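You operate a simulated robot arm through the tools that you are given. There is no shell and no other tool. Be economical: measure what you need, move in short steps, check, and stop when the job is done.

The job below is to be done with a simulated two-armed robot. You get a single attempt, and the scene is never put back.

Task
Pour the sorting tray's beads into the bead tray's empty cell, then take that tray to the long table.
Fine: the bead tray on the wooden counter; slide the stopper open to pour and leave it open; put the sorting tray back after; spill nothing.

It is judged by the outcome, as a careful person would: the job done as asked, and still so three seconds after it is handed in. It fails if anything else is knocked over, pushed out of place, dropped, spilled or broken. A push-on lid holds only when it is set on centred and level and pressed home; a screw cap is set on level and turned clockwise until tight.

Robot
Two 6-joint arms with two-finger parallel grippers on one trunk, on a base that drives. Base frame: it is fixed to the floor where the robot stands at the start and does not move with it; the origin is under the middle of the robot, x ahead of it, y to its left, z up; the surface under the hand at the start is at about z = 0.88. Readings come in m, rad, newtons and seconds.
The left shoulder is at the start at [0.07, 0.166, 1.233], the right one opposite. With the tool pointing down near the work surface each hand reaches from about 0.8 to 0.88 m from the robot's upright axis, wherever it stands, measured 20 degrees to its own side. Places, roughly: counter end of the long table [-1.3, 0.1, 0.7]; stopper [0.5, -0.2, 0.9]. Payload 3.91 kg a hand.
The TCP of each hand is the grasp point between the finger pads, 0.03 m short of the fingertips. In the tool frame z runs along the fingers and y along their closing line. The gripper opens to 0.11 m. The fingers are 0.02 m wide and 0.01 m thick; the gripper's body (0.048 by 0.112 m) begins 0.055 m behind the TCP.
Orientation is told as [roll, pitch, yaw] about the base's x, y, z axes, in that order, counted from this pose: with the fingers straight down and closing along the base's y, the tool's x points along the base's -x, its y along +y and its z along -z.

Tools
- The arms move only by the tool apply_moves. It takes "left_commands", "right_commands" or both (then of equal length, played together; a hand with none holds still); each is a list of rows, each a list of 2 entries, a list of its own where there are three numbers: the shift along the base's x, y, z in m, then the turn, a rotation vector about the base's x, y, z in rad. In form: [[[x, y, z], [rx, ry, rz]], ...]. A call has 1 to 12 rows; each row is the pose to reach, as a shift and turn from the pose commanded when the call began. "left_jaw" and "right_jaw" are, for a hand that has rows, the finger opening in m, from 0 to 0.11, set as the call begins (left out, the last holds). Rows are played at 5 a second. More than 0.05 m and 0.15 rad between two rows, or a gripper value outside its range, and nothing of the call is played. A pose out of reach is approached as far as the arm can. The call stops where the force on the tool passes 70 N (or 10 N more than at its start, if that is more) or the arm is blocked; 0.2 s more then pass. Each finger travels about 0.108 m/s and halts on what it meets, pressing with about 27 N; the grip force reading is that of the motor and also rises with nothing between the fingers. The clock runs only during rows and for 0.2 s after the last one: add rows that repeat a pose to give the fingers time. The reply holds the time, the measured pose of the TCP, the force on the tool along the base axes, the opening and the grip force, in the units named above and with some noise, with the torque about the TCP (base axes, N m) and any sound that the robot's microphone picked up.
- Cameras (640 x 400 px; columns grow to the right, rows downward): "scene" is now at [0.0905, 0.0388, 1.4174]; the picture's right is [0.70, -0.71, -0.00], its down [-0.66, -0.66, -0.36] and it looks along [0.26, 0.26, -0.93] (base axes); focal length 214 px, centre (320, 200). "left" rides on the left gripper at [0.077, -0.007, -0.115] in its tool frame; the picture's right is [0.09, 1.00, 0.00], its down [-0.80, 0.07, -0.59] and it looks along [-0.59, 0.05, 0.80] (tool axes); focal length 270 px, centre (320, 200). "right" rides on the right gripper at [0.077, 0.007, -0.115] in its tool frame; the picture's right is [-0.09, 1.00, 0.00], its down [-0.80, -0.07, -0.59] and it looks along [-0.59, -0.05, 0.80] (tool axes); focal length 270 px, centre (320, 200). There is no depth. A picture from a camera that has moved, and an enlarged one, comes with that camera's place and axes in the base frame and with its lens.
- capture(camera): a new picture of that camera. No time passes.
- lift_body(by): slides the trunk up (or, below 0, down) by that many m; the arms and the scene camera ride with it, the base frame stays. It gives what a move gives, with no picture.
- roll_base(legs): drives the robot by 1 to 6 legs, each [ahead, left, turn to the left] in m, m and rad, along the robot's own axes; the way and the turn of a leg run together, so that a leg with both is an arc; at most 1.5 m and 3.142 rad a leg. The arms and the cameras ride along, it lands a little off, and it stops where it bumps. It gives what a move gives.
- head_to(pan, tilt): turns the head with the scene camera to pan (to the left, within 1.501 rad either way) and tilt (down, from -0.506 to 1.204), counted from straight ahead of the robot. It gives what a move gives.
- zoom(camera, box): a new picture of the part [left, top, right, bottom] of that camera's present view, enlarged. No time passes.
- close_job(): hands the job in; it is judged then, once.

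Go step by step. Nothing tells you exact positions but the pictures and the camera data: compare them with the known pose of the tool, close in by small moves and look again before you grip or let go. The budget is 120 turns and 100 pictures, counting those below and the enlarged ones. Unless the task says otherwise, let go and move clear before handing in, and close with one line.

The tools are called after "Emit:" by a JSON object that holds its "op" and its "data". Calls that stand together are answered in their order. apply_moves: Moves the arms, as the interface text tells. Its arguments: {"type":"object","properties":{"left_commands":{"type":"array","items":{"type":"array"}},"left_jaw":{"type":"number"},"right_commands":{"type":"array","items":{"type":"array"}},"right_jaw":{"type":"number"}},"required":[]} The other tools are called the same way: lift_body (by) slides the trunk up or down; roll_base (legs) drives the base; head_to (pan, tilt) turns the head that bears the scene camera; capture (camera) takes a picture; zoom (camera, box) takes an enlarged picture of a part of a camera's view; close_job () hands the job in.

At the start:

```text
t: 0.0
left_tool_pos: [0.0986, 0.312, 0.278]
left_tcp_rot: [0.079, -0.106, -0.034]
left_force: [-0.2, 0.3, 0.2]
left_moment: [-0.01, 0.01, 0.02]
left_width: 0.11
left_finger_force: 0.1
right_tool_pos: [0.5141, -0.4152, 1.0002]
right_tcp_rot: [0.002, -0.002, 0.0]
right_force: [0.7, 0.3, 0.6]
right_moment: [-0.01, 0.0, 0.0]
right_width: 0.1101
right_finger_force: 0.0
trunk travel left (down, up): [-0.728, 0.212]
robot x, y, heading: [-0.0024, -0.0004, -0.001]
head pan, tilt: [0.782, 1.201]
```

scene: 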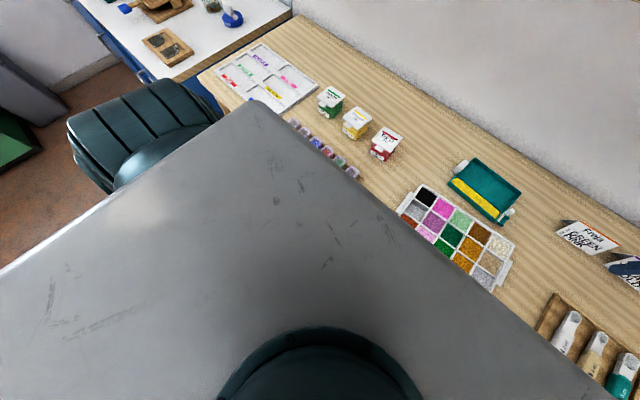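
right: 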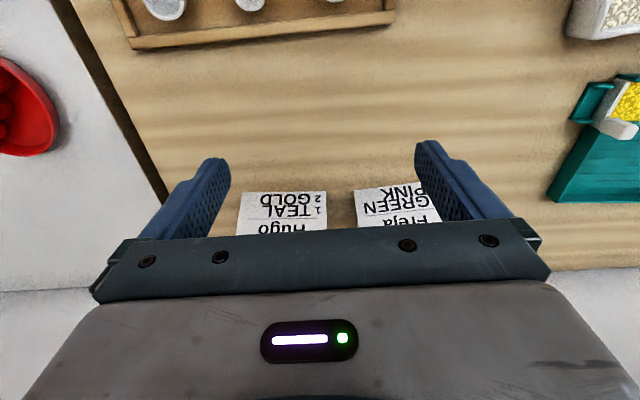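
left: 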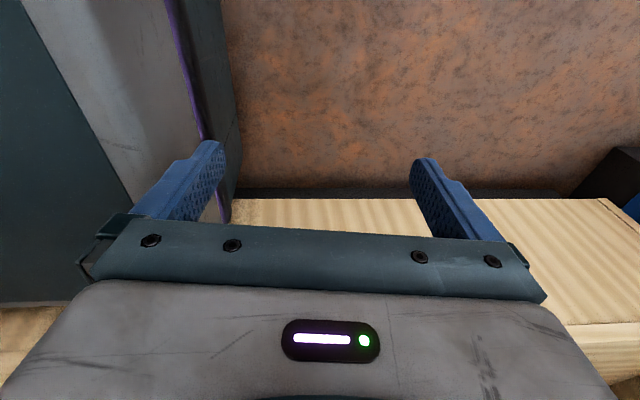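

I see a wooden counter with a teal sorting tray holding yellow beads and a multi-cell bead tray next to it. I'll turn the head to look more squarely at them.

Emit:
{"op": "head_to", "data": {"pan": -0.1, "tilt": 0.9}}

Emit:
{"op": "capture", "data": {"camera": "scene"}}

Emit:
{"op": "zoom", "data": {"camera": "scene", "box": [200, 100, 440, 250]}}

```text
t: 1.2
left_tool_pos: [0.0983, 0.3106, 0.2785]
left_tcp_rot: [0.077, -0.106, -0.033]
left_force: [-0.5, -0.4, 0.2]
left_moment: [0.02, -0.01, 0.02]
left_width: 0.1098
left_finger_force: 0.1
right_tool_pos: [0.5157, -0.4142, 0.9986]
right_tcp_rot: [0.003, -0.001, 0.002]
right_force: [0.4, -0.9, -0.5]
right_moment: [0.02, 0.01, -0.01]
right_width: 0.1099
right_finger_force: 0.0
trunk travel left (down, up): [-0.728, 0.212]
robot x, y, heading: [0.001, 0.0016, -0.003]
head pan, tilt: [-0.099, 0.901]
```

```text
96 pictures are left
camera scene: at [0.126, -0.008, 1.4372], right [-0.1, -1.0, 0.0], down [-0.78, 0.08, -0.62], along [0.62, -0.06, -0.78], focal length 214 px, centre (320, 200)
```

scene: 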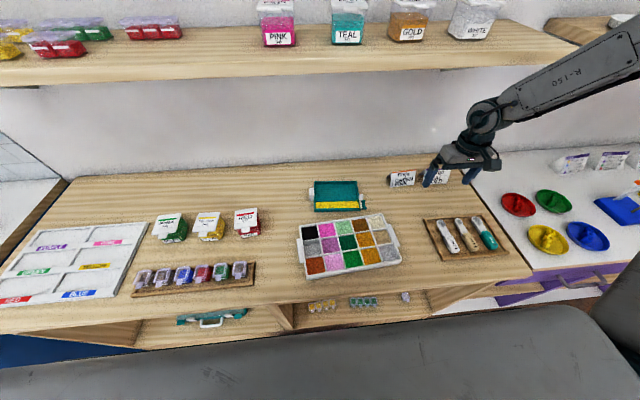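

```text
2.67 times, centred on (320, 175) of scene
camera zoom: at [0.126, -0.008, 1.4372], right [-0.1, -1.0, 0.0], down [-0.78, 0.08, -0.62], along [0.62, -0.06, -0.78], focal length 572 px, centre (320, 267)
```

zoom: 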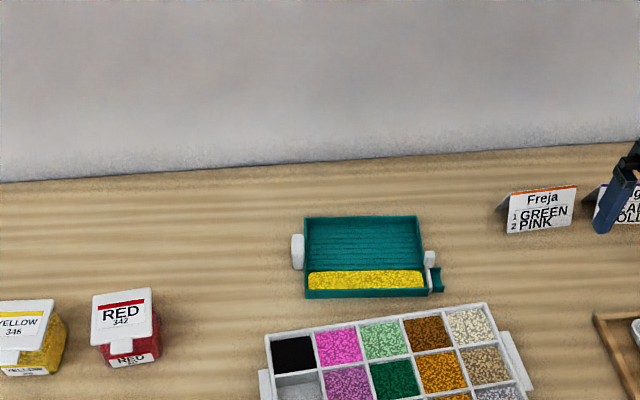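

The sorting tray seems to have a spout at its right front corner with a white stopper. I'll zoom in closely on both trays.

Emit:
{"op": "zoom", "data": {"camera": "scene", "box": [300, 170, 380, 220]}}

Emit:
{"op": "zoom", "data": {"camera": "scene", "box": [290, 205, 410, 280]}}

```text
8.00 times, centred on (340, 195) of scene
camera zoom: at [0.126, -0.008, 1.4372], right [-0.1, -1.0, 0.0], down [-0.78, 0.08, -0.62], along [0.62, -0.06, -0.78], focal length 1716 px, centre (160, 240)
```

zoom: 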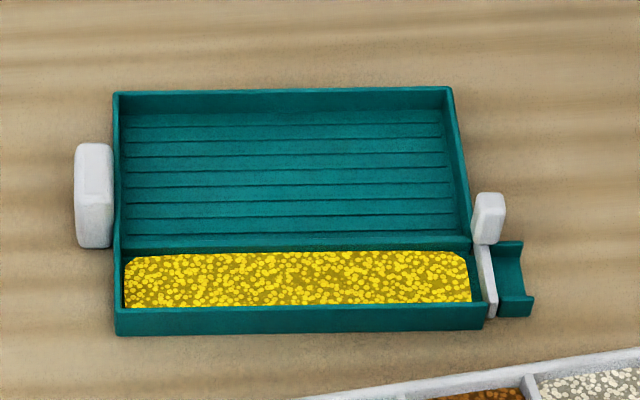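

```text
5.33 times, centred on (350, 242) of scene
camera zoom: at [0.126, -0.008, 1.4372], right [-0.1, -1.0, 0.0], down [-0.78, 0.08, -0.62], along [0.62, -0.06, -0.78], focal length 1144 px, centre (160, -27)
```

zoom: 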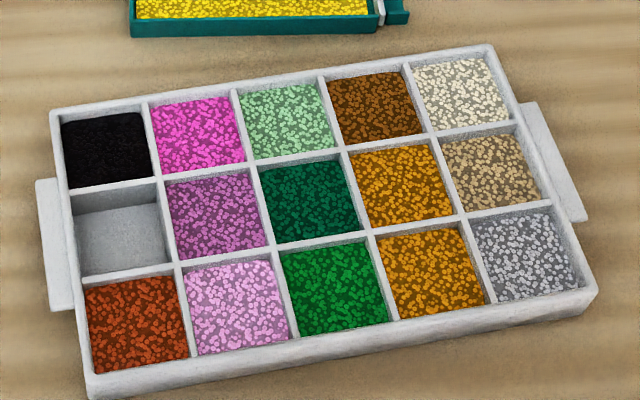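

The empty cell is the left column's middle one, near (0.39, -0.015). The stopper's knob is at about (0.53, -0.18) and the tray's white handle at about (0.58, -0.03). I'll look around before moving the base.

Emit:
{"op": "head_to", "data": {"pan": 1.5, "tilt": 0.5}}

Emit:
{"op": "capture", "data": {"camera": "scene"}}

Emit:
{"op": "head_to", "data": {"pan": -1.5, "tilt": 0.5}}

Emit:
{"op": "capture", "data": {"camera": "scene"}}

```text
t: 2.9
left_tool_pos: [0.0981, 0.3118, 0.2775]
left_tcp_rot: [0.077, -0.106, -0.033]
left_force: [0.6, 0.3, -0.2]
left_moment: [-0.01, -0.03, 0.0]
left_width: 0.1102
left_finger_force: 0.0
right_tool_pos: [0.5147, -0.4149, 1.0012]
right_tcp_rot: [0.001, -0.002, -0.002]
right_force: [0.6, -0.5, 0.3]
right_moment: [0.0, 0.0, 0.03]
right_width: 0.1101
right_finger_force: 0.1
trunk travel left (down, up): [-0.728, 0.212]
robot x, y, heading: [0.0015, -0.0014, 0.005]
head pan, tilt: [1.499, 0.499]
```

```text
92 pictures are left
camera scene: at [0.0574, 0.0902, 1.4711], right [1.0, -0.07, 0.0], down [-0.03, -0.48, -0.88], along [0.06, 0.88, -0.48], focal length 214 px, centre (320, 200)
```

scene: 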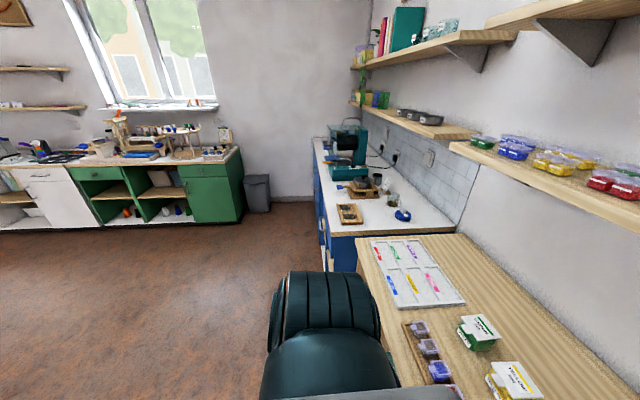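

```text
t: 5.5
left_tool_pos: [0.0978, 0.3098, 0.2784]
left_tcp_rot: [0.077, -0.107, -0.033]
left_force: [0.6, 0.0, -0.5]
left_moment: [0.02, -0.02, 0.02]
left_width: 0.1101
left_finger_force: 0.1
right_tool_pos: [0.5143, -0.4137, 0.9989]
right_tcp_rot: [0.003, -0.002, 0.001]
right_force: [-0.1, 0.3, -0.6]
right_moment: [0.0, -0.02, 0.04]
right_width: 0.1101
right_finger_force: 0.0
trunk travel left (down, up): [-0.728, 0.212]
robot x, y, heading: [-0.0005, -0.0001, -0.001]
head pan, tilt: [-1.499, 0.499]
```

```text
91 pictures are left
camera scene: at [0.0574, -0.0913, 1.4711], right [-1.0, -0.07, 0.0], down [-0.03, 0.48, -0.88], along [0.06, -0.88, -0.48], focal length 214 px, centre (320, 200)
```

scene: 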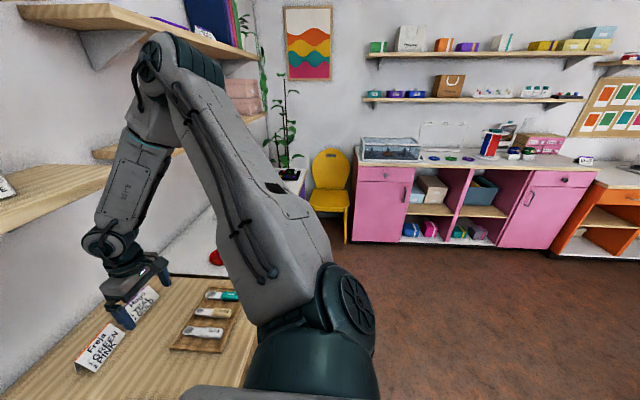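

The floor is clear around me. I'll raise the right hand a little, back the base off 0.25 m, and then bring the left hand up in front of the counter.

Emit:
{"op": "apply_moves", "data": {"right_commands": [[[0, 0, 0.04], [0, 0, 0]], [[0, 0, 0.08], [0, 0, 0]]]}}

Emit:
{"op": "roll_base", "data": {"legs": [[-0.25, 0, 0]]}}

Emit:
{"op": "head_to", "data": {"pan": 0.3, "tilt": 0.9}}

Emit:
{"op": "capture", "data": {"camera": "scene"}}

```text
t: 6.1
left_tool_pos: [0.0979, 0.3099, 0.2778]
left_tcp_rot: [0.083, -0.111, -0.035]
left_force: [0.4, 0.2, 0.1]
left_moment: [0.01, -0.03, 0.01]
left_width: 0.1099
left_finger_force: 0.0
right_tool_pos: [0.5051, -0.4186, 1.0774]
right_tcp_rot: [0.009, -0.004, 0.0]
right_force: [3.0, -1.7, 2.7]
right_moment: [0.06, 0.2, -0.02]
right_width: 0.1098
right_finger_force: 0.0
trunk travel left (down, up): [-0.728, 0.212]
robot x, y, heading: [-0.0053, -0.0025, -0.005]
head pan, tilt: [-1.499, 0.499]
```

```text
t: 7.9
left_tool_pos: [-0.1495, 0.3105, 0.2782]
left_tcp_rot: [0.079, -0.109, -0.037]
left_force: [1.6, 0.9, -0.5]
left_moment: [0.0, -0.01, 0.0]
left_width: 0.1098
left_finger_force: 0.1
right_tool_pos: [0.2634, -0.4167, 1.0777]
right_tcp_rot: [0.003, -0.001, -0.004]
right_force: [-0.8, -0.3, 0.7]
right_moment: [0.0, 0.07, 0.01]
right_width: 0.1101
right_finger_force: 0.0
trunk travel left (down, up): [-0.728, 0.212]
robot x, y, heading: [-0.2506, 0.0013, -0.001]
head pan, tilt: [-1.499, 0.499]
```

```text
t: 9.7
left_tool_pos: [-0.1496, 0.3109, 0.2778]
left_tcp_rot: [0.078, -0.106, -0.037]
left_force: [-0.2, 0.0, 0.2]
left_moment: [-0.01, 0.01, -0.04]
left_width: 0.1099
left_finger_force: 0.0
right_tool_pos: [0.2635, -0.4166, 1.0791]
right_tcp_rot: [0.001, -0.002, -0.003]
right_force: [0.0, -0.5, 0.2]
right_moment: [0.02, 0.04, 0.02]
right_width: 0.11
right_finger_force: 0.1
trunk travel left (down, up): [-0.728, 0.212]
robot x, y, heading: [-0.2516, -0.0026, 0.0]
head pan, tilt: [0.3, 0.901]
```

```text
90 pictures are left
camera scene: at [-0.1261, 0.0217, 1.4373], right [0.29, -0.96, 0.0], down [-0.75, -0.23, -0.62], along [0.59, 0.18, -0.78], focal length 214 px, centre (320, 200)
```

scene: 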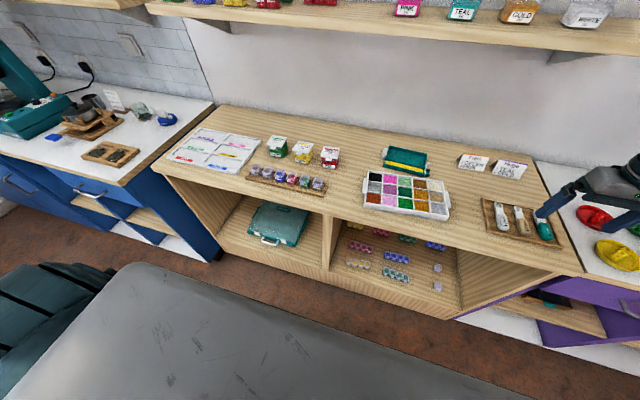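

The left hand hangs in front of the counter with free space ahead. I'll raise it in steps, keeping it clear of the counter edge (x ≈ 0.29).

Emit:
{"op": "apply_moves", "data": {"left_commands": [[[0.02, 0, 0.045], [0, 0, 0]], [[0.04, 0, 0.09], [0, 0, 0]], [[0.06, 0, 0.135], [0, 0, 0]], [[0.08, 0, 0.18], [0, 0, 0]], [[0.1, 0, 0.225], [0, 0, 0]], [[0.12, 0, 0.27], [0, 0, 0]], [[0.14, 0, 0.315], [0, 0, 0]], [[0.16, 0, 0.36], [0, 0, 0]], [[0.17, 0, 0.405], [0, 0, 0]], [[0.18, 0, 0.45], [0, 0, 0]], [[0.19, 0, 0.495], [0, 0, 0]], [[0.2, 0, 0.54], [0, 0, 0]]]}}

```text
t: 12.3
left_tool_pos: [0.0481, 0.3117, 0.819]
left_tcp_rot: [0.078, -0.105, -0.036]
left_force: [-0.6, -0.2, -0.4]
left_moment: [0.01, -0.02, -0.01]
left_width: 0.1102
left_finger_force: 0.0
right_tool_pos: [0.2644, -0.4163, 1.0789]
right_tcp_rot: [0.0, -0.001, -0.001]
right_force: [-0.8, 0.7, 0.4]
right_moment: [-0.01, 0.03, -0.02]
right_width: 0.1099
right_finger_force: 0.0
trunk travel left (down, up): [-0.728, 0.212]
robot x, y, heading: [-0.2505, 0.0005, -0.01]
head pan, tilt: [0.3, 0.901]
```

That went well. Up to z ≈ 1.12, then forward over the counter, straightening the tool.

Emit:
{"op": "apply_moves", "data": {"left_commands": [[[0.0, 0, 0.05], [-0.03, 0.04, 0.015]], [[0.0, 0, 0.1], [-0.078, 0.105, 0.036]], [[0.0, 0, 0.15], [-0.078, 0.105, 0.036]], [[0.0, 0, 0.2], [-0.078, 0.105, 0.036]], [[0.0, 0, 0.25], [-0.078, 0.105, 0.036]], [[0.0, 0, 0.3], [-0.078, 0.105, 0.036]], [[0.05, -0.03, 0.3], [-0.078, 0.105, 0.036]], [[0.09, -0.06, 0.3], [-0.078, 0.105, 0.036]], [[0.13, -0.09, 0.3], [-0.078, 0.105, 0.036]], [[0.17, -0.12, 0.3], [-0.078, 0.105, 0.036]], [[0.21, -0.15, 0.3], [-0.078, 0.105, 0.036]], [[0.25, -0.18, 0.3], [-0.078, 0.105, 0.036]]]}}

Emit:
{"op": "capture", "data": {"camera": "left"}}

```text
refused: row 7 steps farther than a row can; nothing moved
```

```text
89 pictures are left
camera left: at [-0.0409, 0.2984, 0.9244], right [-0.06, 1.0, 0.07], down [0.73, 0.0, 0.68], along [0.68, 0.09, -0.73], focal length 270 px, centre (320, 200)
```

left: 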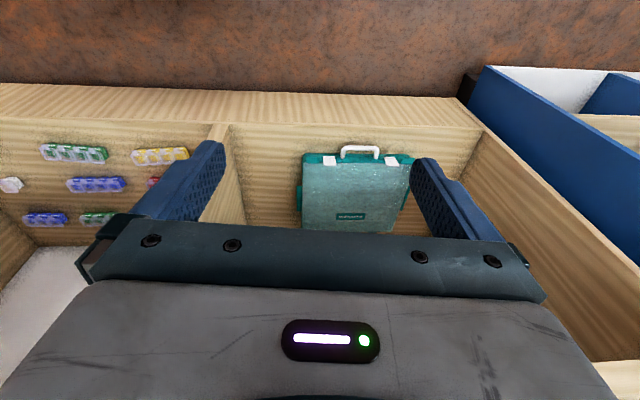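

One row was too long; resending with smaller steps.

Emit:
{"op": "apply_moves", "data": {"left_commands": [[[0.0, 0, 0.05], [-0.03, 0.04, 0.015]], [[0.0, 0, 0.1], [-0.078, 0.105, 0.036]], [[0.0, 0, 0.15], [-0.078, 0.105, 0.036]], [[0.0, 0, 0.2], [-0.078, 0.105, 0.036]], [[0.0, 0, 0.25], [-0.078, 0.105, 0.036]], [[0.0, 0, 0.3], [-0.078, 0.105, 0.036]], [[0.04, -0.025, 0.3], [-0.078, 0.105, 0.036]], [[0.08, -0.05, 0.3], [-0.078, 0.105, 0.036]], [[0.12, -0.075, 0.3], [-0.078, 0.105, 0.036]], [[0.16, -0.1, 0.3], [-0.078, 0.105, 0.036]], [[0.2, -0.13, 0.3], [-0.078, 0.105, 0.036]], [[0.24, -0.16, 0.3], [-0.078, 0.105, 0.036]]]}}

Emit:
{"op": "capture", "data": {"camera": "left"}}

```text
t: 14.9
left_tool_pos: [0.0832, 0.3717, 1.0795]
left_tcp_rot: [-0.005, -0.004, 0.004]
left_force: [-0.3, 0.0, 0.4]
left_moment: [-0.02, -0.01, 0.03]
left_width: 0.11
left_finger_force: 0.0
left hand out of reach, approached as far as the arm can: row 1, 2, 3, 4, 5, 6, 7, 8, 9, 10, 11, 12
right_tool_pos: [0.2643, -0.418, 1.0785]
right_tcp_rot: [0.002, -0.002, -0.005]
right_force: [0.2, 0.0, -0.9]
right_moment: [-0.03, 0.01, 0.03]
right_width: 0.1099
right_finger_force: 0.0
trunk travel left (down, up): [-0.728, 0.212]
robot x, y, heading: [-0.2492, 0.0011, -0.006]
head pan, tilt: [0.3, 0.901]
```

```text
88 pictures are left
camera left: at [0.0059, 0.3645, 1.1939], right [-0.09, 1.0, 0.0], down [0.8, 0.08, 0.6], along [0.59, 0.05, -0.8], focal length 270 px, centre (320, 200)
```

left: 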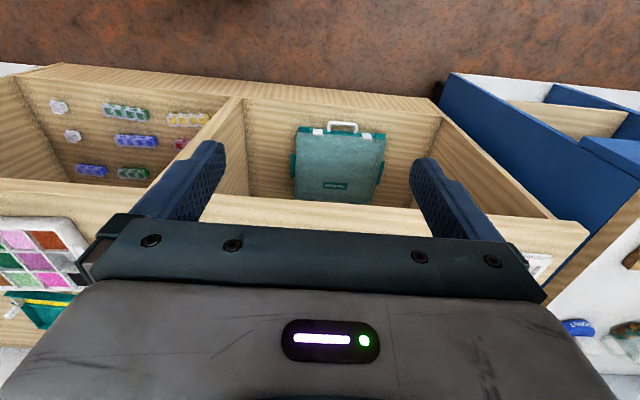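

The arm is folded near its inner limit. I'll move outward toward the mirror of the right hand's pose.

Emit:
{"op": "apply_moves", "data": {"left_commands": [[[0.045, 0.015, 0], [0, 0, 0]], [[0.09, 0.03, 0], [0, 0, 0]], [[0.135, 0.04, 0], [0, 0, 0]], [[0.18, 0.045, 0], [0, 0, 0]], [[0.22, 0.02, 0], [0, 0, 0]], [[0.26, 0.0, 0], [0, 0, 0]]]}}

```text
t: 16.3
left_tool_pos: [0.1717, 0.4576, 1.0521]
left_tcp_rot: [-0.003, -0.005, 0.005]
left_force: [-0.1, -0.1, 0.5]
left_moment: [0.01, -0.02, 0.04]
left_width: 0.11
left_finger_force: 0.0
left hand out of reach, approached as far as the arm can: row 1, 2, 3, 4, 5, 6
right_tool_pos: [0.2634, -0.4173, 1.0791]
right_tcp_rot: [0.002, -0.002, -0.003]
right_force: [-0.2, -0.1, 0.0]
right_moment: [0.0, 0.02, 0.0]
right_width: 0.1101
right_finger_force: 0.1
trunk travel left (down, up): [-0.728, 0.212]
robot x, y, heading: [-0.2483, 0.0005, -0.01]
head pan, tilt: [0.3, 0.901]
```

Still following the reach boundary; push further out in x.

Emit:
{"op": "apply_moves", "data": {"left_commands": [[[0.05, 0, 0], [0, 0, 0]], [[0.1, 0, 0], [0, 0, 0]], [[0.15, 0, 0], [0, 0, 0]], [[0.2, 0, 0], [0, 0, 0]], [[0.2, -0.04, 0], [0, 0, 0]], [[0.2, -0.08, 0], [0, 0, 0]]]}}

Emit:
{"op": "capture", "data": {"camera": "scene"}}

```text
t: 17.7
left_tool_pos: [0.2059, 0.5007, 1.0226]
left_tcp_rot: [-0.003, -0.006, 0.003]
left_force: [0.6, -0.1, -0.5]
left_moment: [-0.03, -0.01, 0.02]
left_width: 0.1099
left_finger_force: 0.1
left hand out of reach, approached as far as the arm can: row 1, 2, 3, 4, 5, 6
right_tool_pos: [0.2634, -0.4164, 1.0784]
right_tcp_rot: [0.001, -0.001, -0.004]
right_force: [0.7, 0.1, 0.4]
right_moment: [0.02, 0.05, 0.01]
right_width: 0.11
right_finger_force: 0.1
trunk travel left (down, up): [-0.728, 0.212]
robot x, y, heading: [-0.2486, 0.0014, -0.004]
head pan, tilt: [0.3, 0.901]
```

```text
87 pictures are left
camera scene: at [-0.1261, 0.0217, 1.4373], right [0.29, -0.96, 0.0], down [-0.75, -0.23, -0.62], along [0.59, 0.18, -0.78], focal length 214 px, centre (320, 200)
```

scene: 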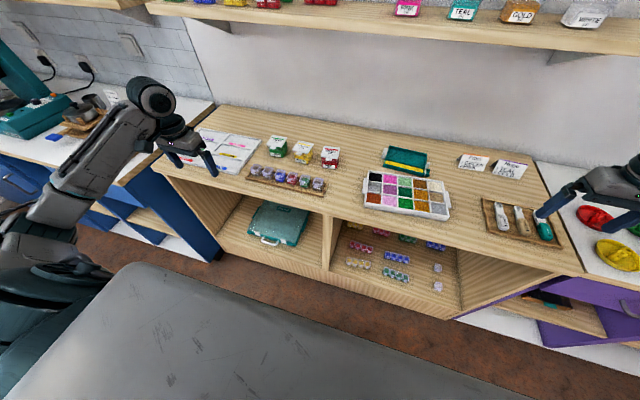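

The left arm is in an awkward branch, limited by a joint at this height. I'll back off further for free space and raise the trunk, so the hands work lower relative to the shoulders.

Emit:
{"op": "roll_base", "data": {"legs": [[-0.4, 0, 0]]}}

Emit:
{"op": "lift_body", "data": {"by": 0.2}}

Emit:
{"op": "apply_moves", "data": {"left_commands": [[[0, 0, -0.05], [0, 0, 0]], [[0, 0, -0.1], [0, 0, 0]], [[0, 0, -0.15], [0, 0, 0]], [[0, 0, -0.2], [0, 0, 0]], [[0, 0, -0.25], [0, 0, 0]], [[0.04, -0.02, -0.25], [0, 0, 0]], [[0.08, -0.04, -0.25], [0, 0, 0]], [[0.12, -0.06, -0.25], [0, 0, 0]], [[0.16, -0.08, -0.25], [0, 0, 0]]]}}

Emit:
{"op": "head_to", "data": {"pan": 0.6, "tilt": 0.8}}

Emit:
{"op": "capture", "data": {"camera": "scene"}}

```text
t: 20.2
left_tool_pos: [-0.1992, 0.503, 1.0234]
left_tcp_rot: [-0.003, -0.005, 0.01]
left_force: [-0.2, 0.1, 0.1]
left_moment: [0.01, 0.02, -0.01]
left_width: 0.1101
left_finger_force: 0.0
right_tool_pos: [-0.1356, -0.4138, 1.0785]
right_tcp_rot: [0.002, -0.001, 0.003]
right_force: [0.1, -0.5, 0.0]
right_moment: [-0.02, 0.02, 0.0]
right_width: 0.11
right_finger_force: 0.0
trunk travel left (down, up): [-0.728, 0.212]
robot x, y, heading: [-0.6525, -0.0023, 0.003]
head pan, tilt: [0.3, 0.901]
```

```text
t: 22.4
left_tool_pos: [-0.2, 0.5035, 1.2226]
left_tcp_rot: [-0.003, -0.006, 0.011]
left_force: [0.1, 0.1, 0.0]
left_moment: [0.01, -0.03, 0.0]
left_width: 0.1101
left_finger_force: 0.0
right_tool_pos: [-0.1362, -0.413, 1.2782]
right_tcp_rot: [0.001, 0.0, 0.003]
right_force: [0.0, 0.4, -1.7]
right_moment: [0.02, -0.01, 0.0]
right_width: 0.1098
right_finger_force: 0.0
trunk travel left (down, up): [-0.928, 0.012]
robot x, y, heading: [-0.652, 0.0017, 0.007]
head pan, tilt: [0.3, 0.901]
```

```text
t: 24.4
left_tool_pos: [-0.0355, 0.4263, 0.9725]
left_tcp_rot: [-0.004, -0.003, 0.012]
left_force: [0.0, 0.0, -0.4]
left_moment: [0.0, 0.01, -0.02]
left_width: 0.1101
left_finger_force: 0.1
right_tool_pos: [-0.1339, -0.4141, 1.2778]
right_tcp_rot: [0.003, 0.0, 0.007]
right_force: [0.4, 0.5, -0.5]
right_moment: [0.0, 0.01, 0.03]
right_width: 0.1102
right_finger_force: 0.1
trunk travel left (down, up): [-0.928, 0.012]
robot x, y, heading: [-0.6541, 0.0005, 0.003]
head pan, tilt: [0.3, 0.901]
```

```text
t: 25.2
left_tool_pos: [-0.0355, 0.4282, 0.9726]
left_tcp_rot: [-0.005, -0.004, 0.01]
left_force: [-0.1, -0.5, -0.4]
left_moment: [0.05, 0.04, 0.0]
left_width: 0.1097
left_finger_force: 0.2
right_tool_pos: [-0.1358, -0.413, 1.2774]
right_tcp_rot: [0.003, -0.002, 0.003]
right_force: [0.3, -0.2, -0.8]
right_moment: [0.0, -0.01, 0.01]
right_width: 0.1101
right_finger_force: 0.1
trunk travel left (down, up): [-0.928, 0.012]
robot x, y, heading: [-0.6485, 0.0029, 0.002]
head pan, tilt: [0.6, 0.799]
```

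```text
86 pictures are left
camera scene: at [-0.5344, 0.0455, 1.6451], right [0.57, -0.82, 0.0], down [-0.59, -0.41, -0.7], along [0.57, 0.4, -0.72], focal length 214 px, centre (320, 200)
```

scene: 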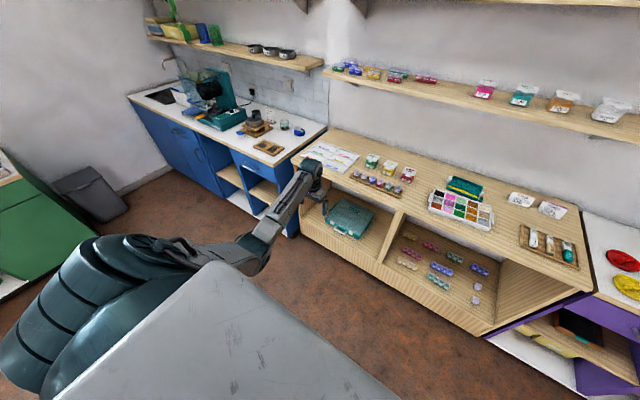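

With the trunk up the left arm moves freely. I'll extend it to the recommended radius (≈0.84 m at 20°).

Emit:
{"op": "apply_moves", "data": {"left_commands": [[[0.04, -0.03, 0], [0, 0, 0]], [[0.08, -0.06, 0], [0, 0, 0]], [[0.12, -0.09, 0.02], [0, 0, 0]], [[0.16, -0.12, 0.04], [0, 0, 0]], [[0.18, -0.15, 0.06], [0, 0, 0]], [[0.18, -0.19, 0.06], [0, 0, 0]], [[0.18, -0.23, 0.06], [0, 0, 0]], [[0.18, -0.27, 0.06], [0, 0, 0]]]}}

Emit:
{"op": "capture", "data": {"camera": "scene"}}

```text
refused: row 3 steps farther than a row can; nothing moved
```

```text
85 pictures are left
camera scene: at [-0.5344, 0.0455, 1.6451], right [0.57, -0.82, 0.0], down [-0.59, -0.41, -0.7], along [0.57, 0.4, -0.72], focal length 214 px, centre (320, 200)
```

scene: 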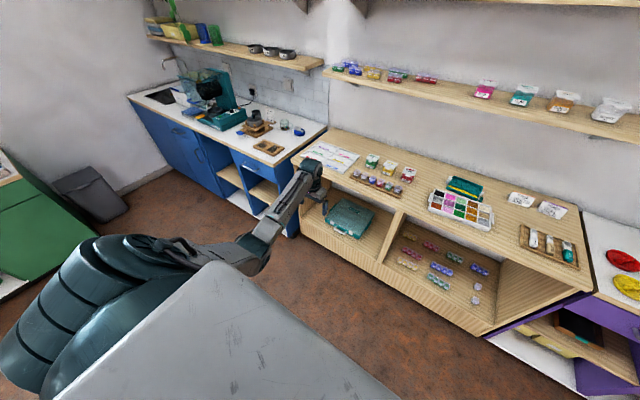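

Emit:
{"op": "apply_moves", "data": {"left_commands": [[[0.035, -0.03, 0.01], [0, 0, 0]], [[0.07, -0.06, 0.02], [0, 0, 0]], [[0.105, -0.09, 0.03], [0, 0, 0]], [[0.14, -0.12, 0.04], [0, 0, 0]], [[0.175, -0.15, 0.05], [0, 0, 0]], [[0.18, -0.19, 0.06], [0, 0, 0]], [[0.18, -0.23, 0.06], [0, 0, 0]], [[0.18, -0.27, 0.06], [0, 0, 0]]]}}

```text
t: 27.0
left_tool_pos: [0.1391, 0.1507, 1.0319]
left_tcp_rot: [-0.002, -0.005, 0.013]
left_force: [-0.7, -0.5, 0.7]
left_moment: [0.01, 0.01, -0.01]
left_width: 0.1098
left_finger_force: 0.0
right_tool_pos: [-0.1353, -0.4156, 1.2764]
right_tcp_rot: [0.003, -0.003, 0.005]
right_force: [0.2, -0.3, -0.1]
right_moment: [0.0, 0.0, 0.03]
right_width: 0.1099
right_finger_force: 0.0
trunk travel left (down, up): [-0.928, 0.012]
robot x, y, heading: [-0.6528, -0.0022, 0.001]
head pan, tilt: [0.6, 0.799]
```

Now bring the right hand to a ready pose, then drive forward 0.4 m with both hands high.

Emit:
{"op": "apply_moves", "data": {"left_commands": [[[0, 0, 0.04], [0, 0, 0]], [[0, 0, 0.08], [0, 0, 0]], [[0, 0, 0.08], [0, 0, 0]], [[0, 0, 0.08], [0, 0, 0]], [[0, 0, 0.08], [0, 0, 0]]], "right_commands": [[[0.03, 0.01, -0.03], [0, 0, 0]], [[0.06, 0.02, -0.06], [0, 0, 0]], [[0.09, 0.03, -0.09], [0, 0, 0]], [[0.12, 0.04, -0.12], [0, 0, 0]], [[0.15, 0.05, -0.15], [0, 0, 0]]]}}

Emit:
{"op": "roll_base", "data": {"legs": [[0.4, 0, 0]]}}

Emit:
{"op": "head_to", "data": {"pan": 0.0, "tilt": 0.9}}

Emit:
{"op": "capture", "data": {"camera": "scene"}}

Emit:
{"op": "capture", "data": {"camera": "left"}}

```text
t: 28.2
left_tool_pos: [0.141, 0.1522, 1.1122]
left_tcp_rot: [-0.003, -0.005, 0.012]
left_force: [0.1, 0.4, -0.1]
left_moment: [0.0, 0.02, 0.02]
left_width: 0.11
left_finger_force: 0.1
right_tool_pos: [-0.0913, -0.4448, 1.1671]
right_tcp_rot: [0.003, -0.002, 0.004]
right_force: [0.5, -1.4, -1.2]
right_moment: [-0.03, 0.03, 0.01]
right_width: 0.11
right_finger_force: 0.0
right hand out of reach, approached as far as the arm can: row 1, 2, 3, 4, 5
trunk travel left (down, up): [-0.928, 0.012]
robot x, y, heading: [-0.6522, -0.0024, 0.007]
head pan, tilt: [0.6, 0.799]
```

```text
t: 30.5
left_tool_pos: [0.5044, 0.1631, 1.109]
left_tcp_rot: [-0.003, 0.0, 0.022]
left_force: [0.3, -0.4, -0.4]
left_moment: [0.01, -0.03, -0.01]
left_width: 0.1103
left_finger_force: 0.0
right_tool_pos: [0.281, -0.4363, 1.1712]
right_tcp_rot: [0.003, -0.008, 0.016]
right_force: [-0.4, -0.2, -0.2]
right_moment: [0.02, -0.01, 0.04]
right_width: 0.1098
right_finger_force: 0.0
trunk travel left (down, up): [-0.928, 0.012]
robot x, y, heading: [-0.2747, 0.0064, 0.019]
head pan, tilt: [0.6, 0.799]
stopped in leg 1: the robot was blocked; the commanded pose is now the measured one
```

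```text
t: 31.5
left_tool_pos: [0.5037, 0.1612, 1.1109]
left_tcp_rot: [-0.003, 0.001, 0.021]
left_force: [0.5, 0.0, -0.6]
left_moment: [0.01, 0.02, 0.0]
left_width: 0.1099
left_finger_force: 0.0
right_tool_pos: [0.2815, -0.4363, 1.1717]
right_tcp_rot: [0.004, -0.009, 0.015]
right_force: [-0.2, 0.4, -0.9]
right_moment: [0.01, 0.05, 0.0]
right_width: 0.1102
right_finger_force: 0.1
trunk travel left (down, up): [-0.928, 0.012]
robot x, y, heading: [-0.273, 0.0002, 0.017]
head pan, tilt: [0.0, 0.901]
```

```text
84 pictures are left
camera scene: at [-0.1607, 0.0045, 1.6381], right [0.02, -1.0, 0.0], down [-0.78, -0.01, -0.63], along [0.63, 0.01, -0.78], focal length 214 px, centre (320, 200)
```

scene: 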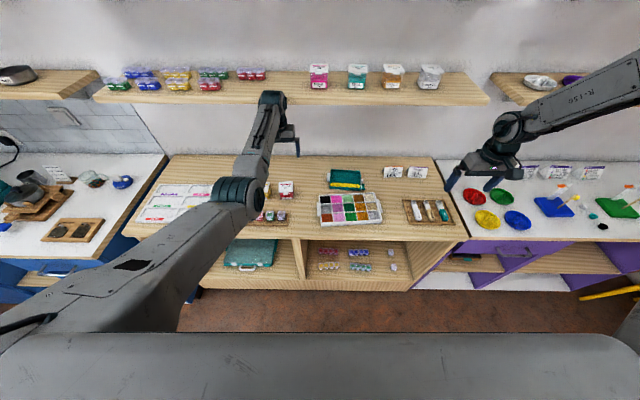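

```text
83 pictures are left
camera left: at [0.4273, 0.1545, 1.2259], right [-0.11, 0.99, 0.0], down [0.8, 0.09, 0.59], along [0.59, 0.06, -0.8], focal length 270 px, centre (320, 200)
```

left: 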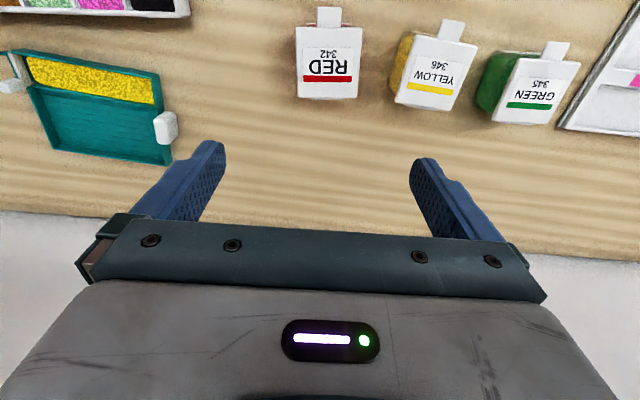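

The base stopped at x = -0.27, probably because the left wrist touched the wall shelf (front edge about x 0.5, z 1.3). I'll pull the left hand back and down, then check nothing shifted on the shelf.

Emit:
{"op": "apply_moves", "data": {"left_commands": [[[-0.04, 0, 0], [0, 0, 0]], [[-0.06, -0.03, -0.02], [0, 0, 0]], [[-0.06, -0.07, -0.03], [0, 0, 0]], [[-0.06, -0.11, -0.05], [0, 0, 0]], [[-0.06, -0.14, -0.08], [0, 0, 0]], [[-0.06, -0.17, -0.1], [0, 0, 0]]]}}

Emit:
{"op": "capture", "data": {"camera": "scene"}}

Emit:
{"op": "capture", "data": {"camera": "left"}}

```text
t: 32.9
left_tool_pos: [0.4513, -0.0063, 1.0066]
left_tcp_rot: [-0.002, 0.006, 0.022]
left_force: [0.5, -0.3, 0.0]
left_moment: [0.02, 0.01, 0.01]
left_width: 0.1098
left_finger_force: 0.1
right_tool_pos: [0.2885, -0.4368, 1.1676]
right_tcp_rot: [0.003, -0.004, 0.015]
right_force: [-0.5, -0.6, -0.6]
right_moment: [-0.02, -0.03, -0.06]
right_width: 0.11
right_finger_force: 0.1
trunk travel left (down, up): [-0.928, 0.012]
robot x, y, heading: [-0.276, 0.0043, 0.015]
head pan, tilt: [0.0, 0.901]
```

```text
82 pictures are left
camera scene: at [-0.151, 0.0032, 1.6373], right [0.02, -1.0, 0.0], down [-0.78, -0.01, -0.62], along [0.62, 0.01, -0.78], focal length 214 px, centre (320, 200)
```

scene: 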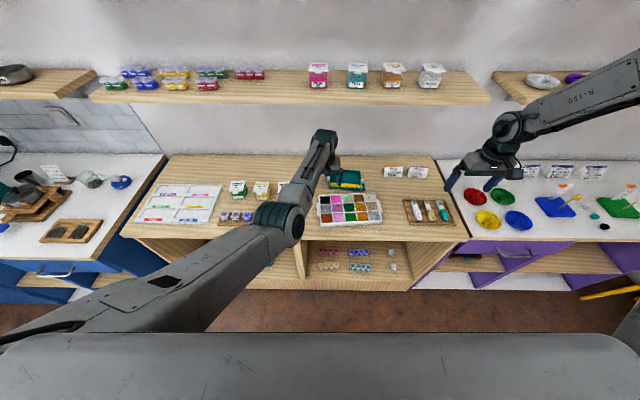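

```text
81 pictures are left
camera left: at [0.3759, -0.0139, 1.1221], right [-0.11, 0.99, 0.0], down [0.8, 0.09, 0.59], along [0.58, 0.06, -0.81], focal length 270 px, centre (320, 200)
```

left: 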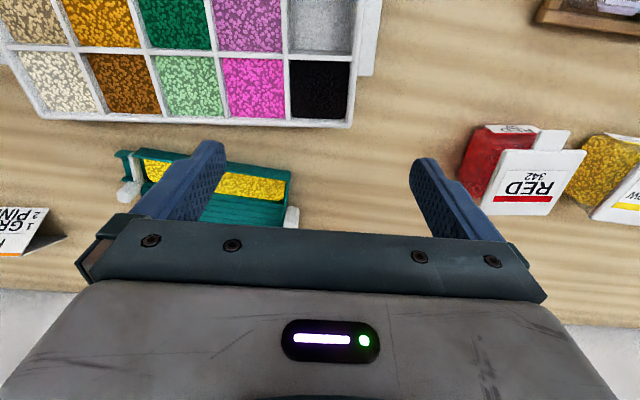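

The shelf is undisturbed. I'll move the left hand over the sorting tray's handle, aligned with the tray (yaw ≈ -0.08), and look.

Emit:
{"op": "apply_moves", "data": {"left_commands": [[[0.04, -0.01, 0], [0, 0, -0.05]], [[0.08, -0.02, 0], [0, 0, -0.1]], [[0.11, -0.025, -0.01], [0, 0, -0.1]]], "left_jaw": 0.08}}

Emit:
{"op": "capture", "data": {"camera": "left"}}

Emit:
{"op": "zoom", "data": {"camera": "scene", "box": [270, 120, 430, 220]}}

```text
t: 33.7
left_tool_pos: [0.486, 0.0039, 1.022]
left_tcp_rot: [-0.004, 0.01, -0.081]
left_force: [-0.8, -0.2, -0.4]
left_moment: [0.0, 0.02, 0.01]
left_width: 0.0797
left_finger_force: 0.1
left hand out of reach, approached as far as the arm can: row 1, 2, 3
right_tool_pos: [0.2899, -0.4359, 1.1686]
right_tcp_rot: [0.004, -0.001, 0.015]
right_force: [0.0, 0.0, 0.1]
right_moment: [-0.02, -0.02, -0.01]
right_width: 0.11
right_finger_force: 0.0
trunk travel left (down, up): [-0.928, 0.012]
robot x, y, heading: [-0.2773, 0.0078, 0.016]
head pan, tilt: [0.0, 0.901]
```

```text
80 pictures are left
camera left: at [0.4098, 0.0031, 1.1376], right [-0.01, 1.0, 0.0], down [0.81, 0.01, 0.59], along [0.59, 0.0, -0.81], focal length 270 px, centre (320, 200)
```

left: 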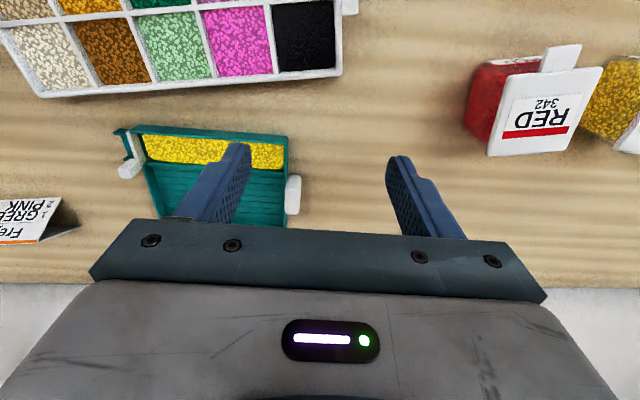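

```text
4.00 times, centred on (350, 170) of scene
camera zoom: at [-0.1506, 0.0046, 1.6373], right [0.02, -1.0, 0.0], down [-0.78, -0.01, -0.62], along [0.62, 0.01, -0.78], focal length 858 px, centre (200, 320)
```

zoom: 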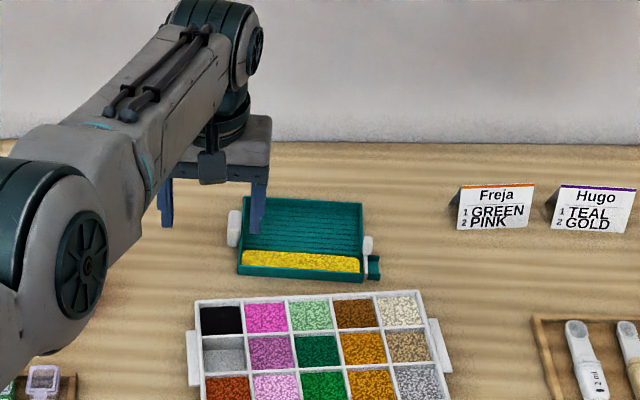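

The arm is at its forward limit here; I'll roll 0.09 m forward with the hand low under the shelf.

Emit:
{"op": "roll_base", "data": {"legs": [[0.09, 0, -0.015]]}}

Emit:
{"op": "capture", "data": {"camera": "left"}}

```text
t: 34.8
left_tool_pos: [0.5662, -0.0076, 1.0282]
left_tcp_rot: [-0.004, 0.0, -0.096]
left_force: [-1.9, -0.3, 0.4]
left_moment: [0.02, -0.04, -0.06]
left_width: 0.08
left_finger_force: 0.0
right_tool_pos: [0.3594, -0.4437, 1.1736]
right_tcp_rot: [0.003, -0.009, -0.003]
right_force: [-1.2, -0.2, 0.8]
right_moment: [0.04, -0.04, -0.01]
right_width: 0.1102
right_finger_force: 0.0
trunk travel left (down, up): [-0.928, 0.012]
robot x, y, heading: [-0.1883, 0.0044, -0.001]
head pan, tilt: [0.0, 0.901]
```

```text
78 pictures are left
camera left: at [0.4881, -0.0072, 1.1435], right [0.01, 1.0, 0.0], down [0.8, 0.0, 0.59], along [0.59, -0.01, -0.8], focal length 270 px, centre (320, 200)
```

left: 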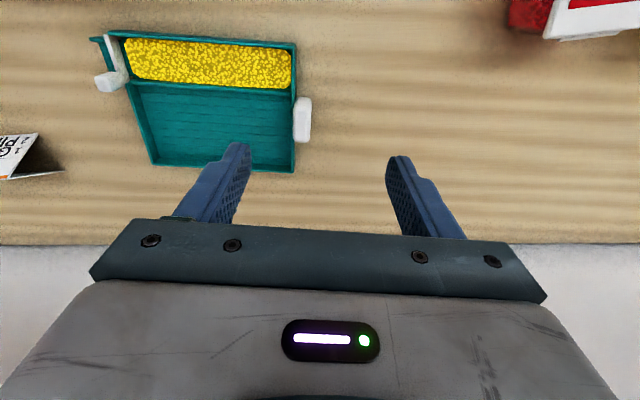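

Now I see the handle clearly: about x 0.554–0.596, y -0.034 to -0.017, tray yaw ≈ -0.07. I'll turn the hand a quarter turn clockwise so the fingers close along the handle's length and the camera looks along the tray.

Emit:
{"op": "apply_moves", "data": {"left_commands": [[[0.003, -0.004, 0], [0, 0, -0.14]], [[0.006, -0.008, 0], [0, 0, -0.28]], [[0.009, -0.012, 0], [0, 0, -0.42]], [[0.009, -0.012, 0], [0, 0, -0.56]], [[0.009, -0.012, 0], [0, 0, -0.7]], [[0.009, -0.012, 0], [0, 0, -0.84]], [[0.009, -0.012, 0], [0, 0, -0.98]], [[0.009, -0.012, 0], [0, 0, -1.12]], [[0.009, -0.012, 0], [0, 0, -1.26]], [[0.009, -0.012, 0], [0, 0, -1.4]], [[0.009, -0.012, 0], [0, 0, -1.545]]]}}

Emit:
{"op": "capture", "data": {"camera": "left"}}

```text
t: 37.2
left_tool_pos: [0.5716, -0.0152, 1.023]
left_tcp_rot: [-0.005, 0.006, -1.644]
left_force: [-0.4, 0.3, -0.2]
left_moment: [0.01, 0.05, -0.01]
left_width: 0.0802
left_finger_force: 0.1
left hand out of reach, approached as far as the arm can: row 1, 2, 3, 4, 5, 6, 7, 8, 9, 10, 11
right_tool_pos: [0.369, -0.4443, 1.1671]
right_tcp_rot: [0.004, -0.002, -0.002]
right_force: [0.6, 0.9, -0.3]
right_moment: [-0.01, 0.01, -0.01]
right_width: 0.11
right_finger_force: 0.0
trunk travel left (down, up): [-0.928, 0.012]
robot x, y, heading: [-0.1882, 0.0064, -0.0]
head pan, tilt: [0.0, 0.901]
```

```text
77 pictures are left
camera left: at [0.5708, 0.0614, 1.1392], right [1.0, 0.01, 0.0], down [0.01, -0.81, 0.59], along [0.01, -0.59, -0.81], focal length 270 px, centre (320, 200)
```

left: 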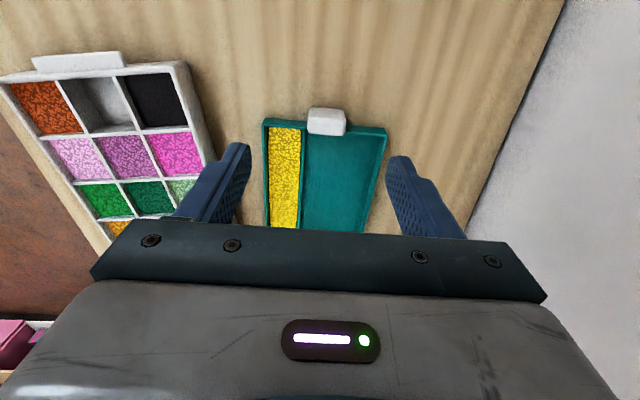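

The fingers now straddle the handle's direction, but the arm is at its reach limit. I'll roll 0.05 m forward for slack.

Emit:
{"op": "roll_base", "data": {"legs": [[0.05, 0, 0]]}}

Emit:
{"op": "capture", "data": {"camera": "left"}}

```text
t: 38.1
left_tool_pos: [0.613, -0.016, 1.0313]
left_tcp_rot: [0.007, 0.008, -1.643]
left_force: [-0.1, -0.3, 1.3]
left_moment: [0.02, -0.08, -0.03]
left_width: 0.0801
left_finger_force: 0.1
right_tool_pos: [0.4072, -0.4446, 1.1737]
right_tcp_rot: [0.004, -0.012, -0.001]
right_force: [-1.1, 0.2, 1.3]
right_moment: [0.01, -0.05, 0.0]
right_width: 0.1102
right_finger_force: 0.0
trunk travel left (down, up): [-0.928, 0.012]
robot x, y, heading: [-0.1395, 0.0019, -0.003]
head pan, tilt: [0.0, 0.901]
```

```text
76 pictures are left
camera left: at [0.6105, 0.0606, 1.1471], right [1.0, 0.02, 0.01], down [0.01, -0.81, 0.59], along [0.01, -0.59, -0.81], focal length 270 px, centre (320, 200)
```

left: 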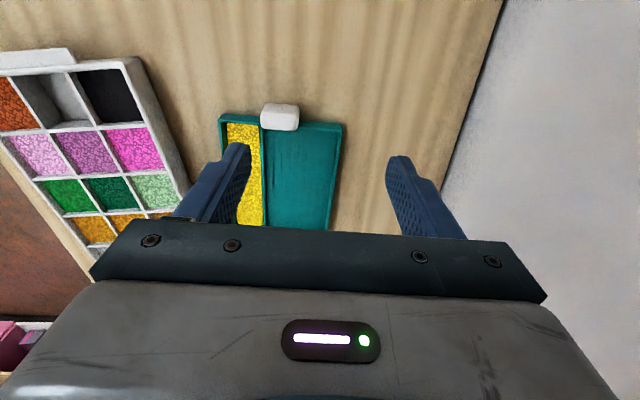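

Handle centre agrees at about (0.576, -0.024). Moving the hand over it at z ≈ 0.96.

Emit:
{"op": "apply_moves", "data": {"left_commands": [[[-0.037, -0.005, 0], [0, 0, 0]], [[-0.037, -0.005, -0.035], [0, 0, 0]], [[-0.037, -0.005, -0.065], [0, 0, 0]]], "left_jaw": 0.07}}

Emit:
{"op": "capture", "data": {"camera": "left"}}

```text
t: 38.9
left_tool_pos: [0.5843, -0.0214, 0.9589]
left_tcp_rot: [-0.003, 0.007, -1.642]
left_force: [0.7, -0.4, 0.1]
left_moment: [-0.02, -0.01, -0.01]
left_width: 0.0699
left_finger_force: 0.1
right_tool_pos: [0.4184, -0.444, 1.1676]
right_tcp_rot: [0.003, -0.001, -0.002]
right_force: [-0.2, -0.5, -0.6]
right_moment: [-0.02, 0.02, -0.02]
right_width: 0.1102
right_finger_force: 0.1
trunk travel left (down, up): [-0.928, 0.012]
robot x, y, heading: [-0.1404, 0.0048, -0.001]
head pan, tilt: [0.0, 0.901]
```

```text
75 pictures are left
camera left: at [0.5828, 0.0544, 1.0752], right [1.0, 0.02, 0.0], down [0.02, -0.81, 0.59], along [0.01, -0.59, -0.81], focal length 270 px, centre (320, 200)
```

left: 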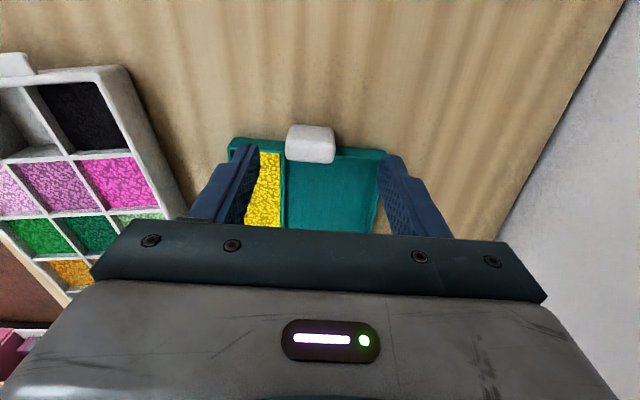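

The tray wall's outer face is near y = -0.028 and the handle reaches out to about -0.009, so I'll centre at (0.577, -0.014) and descend carefully to z ≈ 0.916.

Emit:
{"op": "apply_moves", "data": {"left_commands": [[[-0.007, 0.0075, 0], [0, 0, 0]], [[-0.007, 0.0075, -0.02], [0, 0, 0]], [[-0.007, 0.0075, -0.033], [0, 0, 0]], [[-0.007, 0.0075, -0.043], [0, 0, 0]]]}}

Emit:
{"op": "capture", "data": {"camera": "left"}}

Emit:
{"op": "zoom", "data": {"camera": "scene", "box": [280, 110, 400, 185]}}

```text
t: 39.9
left_tool_pos: [0.5779, -0.0143, 0.9155]
left_tcp_rot: [-0.003, 0.01, -1.642]
left_force: [-0.1, 0.1, -1.1]
left_moment: [0.01, 0.01, -0.01]
left_width: 0.0701
left_finger_force: 0.1
right_tool_pos: [0.4185, -0.4457, 1.1684]
right_tcp_rot: [0.002, -0.001, -0.002]
right_force: [-0.1, -0.3, 0.1]
right_moment: [0.01, 0.02, 0.01]
right_width: 0.11
right_finger_force: 0.1
trunk travel left (down, up): [-0.928, 0.012]
robot x, y, heading: [-0.1397, 0.0028, -0.006]
head pan, tilt: [0.0, 0.901]
```

```text
74 pictures are left
camera left: at [0.5772, 0.0621, 1.0312], right [1.0, 0.02, 0.0], down [0.02, -0.81, 0.59], along [0.01, -0.59, -0.81], focal length 270 px, centre (320, 200)
```

left: 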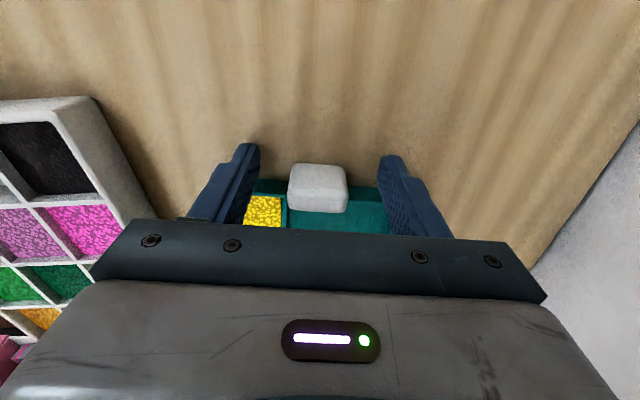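

```text
5.33 times, centred on (340, 148) of scene
camera zoom: at [-0.0129, 0.0027, 1.6372], right [0.0, -1.0, 0.0], down [-0.78, 0.0, -0.62], along [0.62, 0.0, -0.78], focal length 1144 px, centre (213, 480)
```

zoom: 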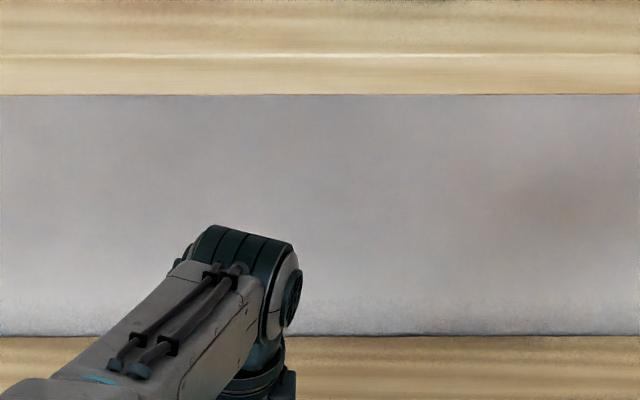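

Fingers straddle the handle, centred, without contact. Closing gently.

Emit:
{"op": "apply_moves", "data": {"left_commands": [[[0, 0, -0.001], [0, 0, 0]], [[0, 0, -0.001], [0, 0, 0]], [[0, 0, -0.001], [0, 0, 0]], [[0, 0, -0.001], [0, 0, 0]]], "left_jaw": 0.02}}

Emit:
{"op": "capture", "data": {"camera": "left"}}

```text
t: 40.9
left_tool_pos: [0.5772, -0.0146, 0.9151]
left_tcp_rot: [-0.003, 0.008, -1.642]
left_force: [-0.4, 0.1, 4.8]
left_moment: [-0.07, -0.13, 0.01]
left_width: 0.0338
left_finger_force: 26.7
right_tool_pos: [0.4172, -0.4448, 1.1693]
right_tcp_rot: [0.002, -0.003, -0.002]
right_force: [-0.8, 0.9, -1.4]
right_moment: [0.0, 0.02, 0.01]
right_width: 0.1101
right_finger_force: 0.0
trunk travel left (down, up): [-0.928, 0.012]
robot x, y, heading: [-0.1391, 0.0059, -0.001]
head pan, tilt: [0.0, 0.901]
```

```text
72 pictures are left
camera left: at [0.5765, 0.0624, 1.0309], right [1.0, 0.02, 0.0], down [0.01, -0.81, 0.59], along [0.01, -0.59, -0.81], focal length 270 px, centre (320, 200)
```

left: 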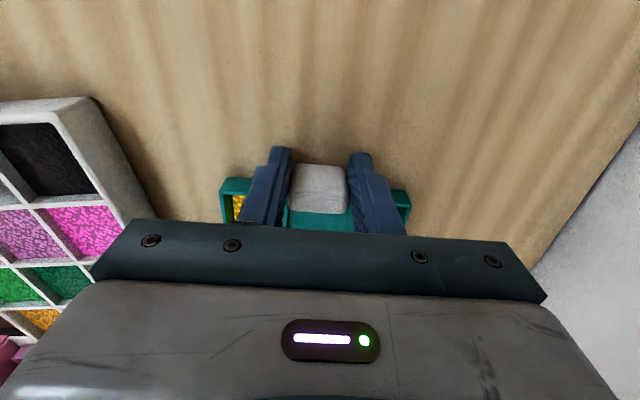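

Gripped at 34 mm. Lift slightly and check for sag.

Emit:
{"op": "apply_moves", "data": {"left_commands": [[[0, 0, 0.006], [0, 0, 0]], [[0, 0, 0.012], [0, 0, 0]], [[0, 0, 0.02], [0, 0, 0]], [[0, 0, 0.03], [0, 0, 0]], [[0, 0, 0.03], [0, 0, 0]]]}}

Emit:
{"op": "capture", "data": {"camera": "left"}}

```text
t: 42.1
left_tool_pos: [0.579, -0.0152, 0.944]
left_tcp_rot: [-0.005, 0.01, -1.643]
left_force: [0.0, -0.5, -1.8]
left_moment: [0.06, 0.0, 0.03]
left_width: 0.0337
left_finger_force: 27.7
right_tool_pos: [0.4192, -0.4441, 1.1685]
right_tcp_rot: [0.004, 0.0, -0.001]
right_force: [-0.6, -0.6, -0.2]
right_moment: [0.01, 0.02, 0.02]
right_width: 0.11
right_finger_force: 0.1
trunk travel left (down, up): [-0.928, 0.012]
robot x, y, heading: [-0.1447, 0.0025, -0.004]
head pan, tilt: [0.0, 0.901]
```

```text
71 pictures are left
camera left: at [0.5781, 0.0616, 1.0601], right [1.0, 0.02, 0.0], down [0.02, -0.81, 0.59], along [0.01, -0.59, -0.81], focal length 270 px, centre (320, 200)
```

left: 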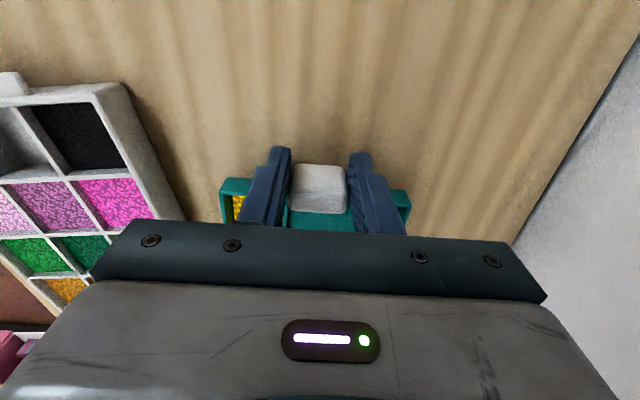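

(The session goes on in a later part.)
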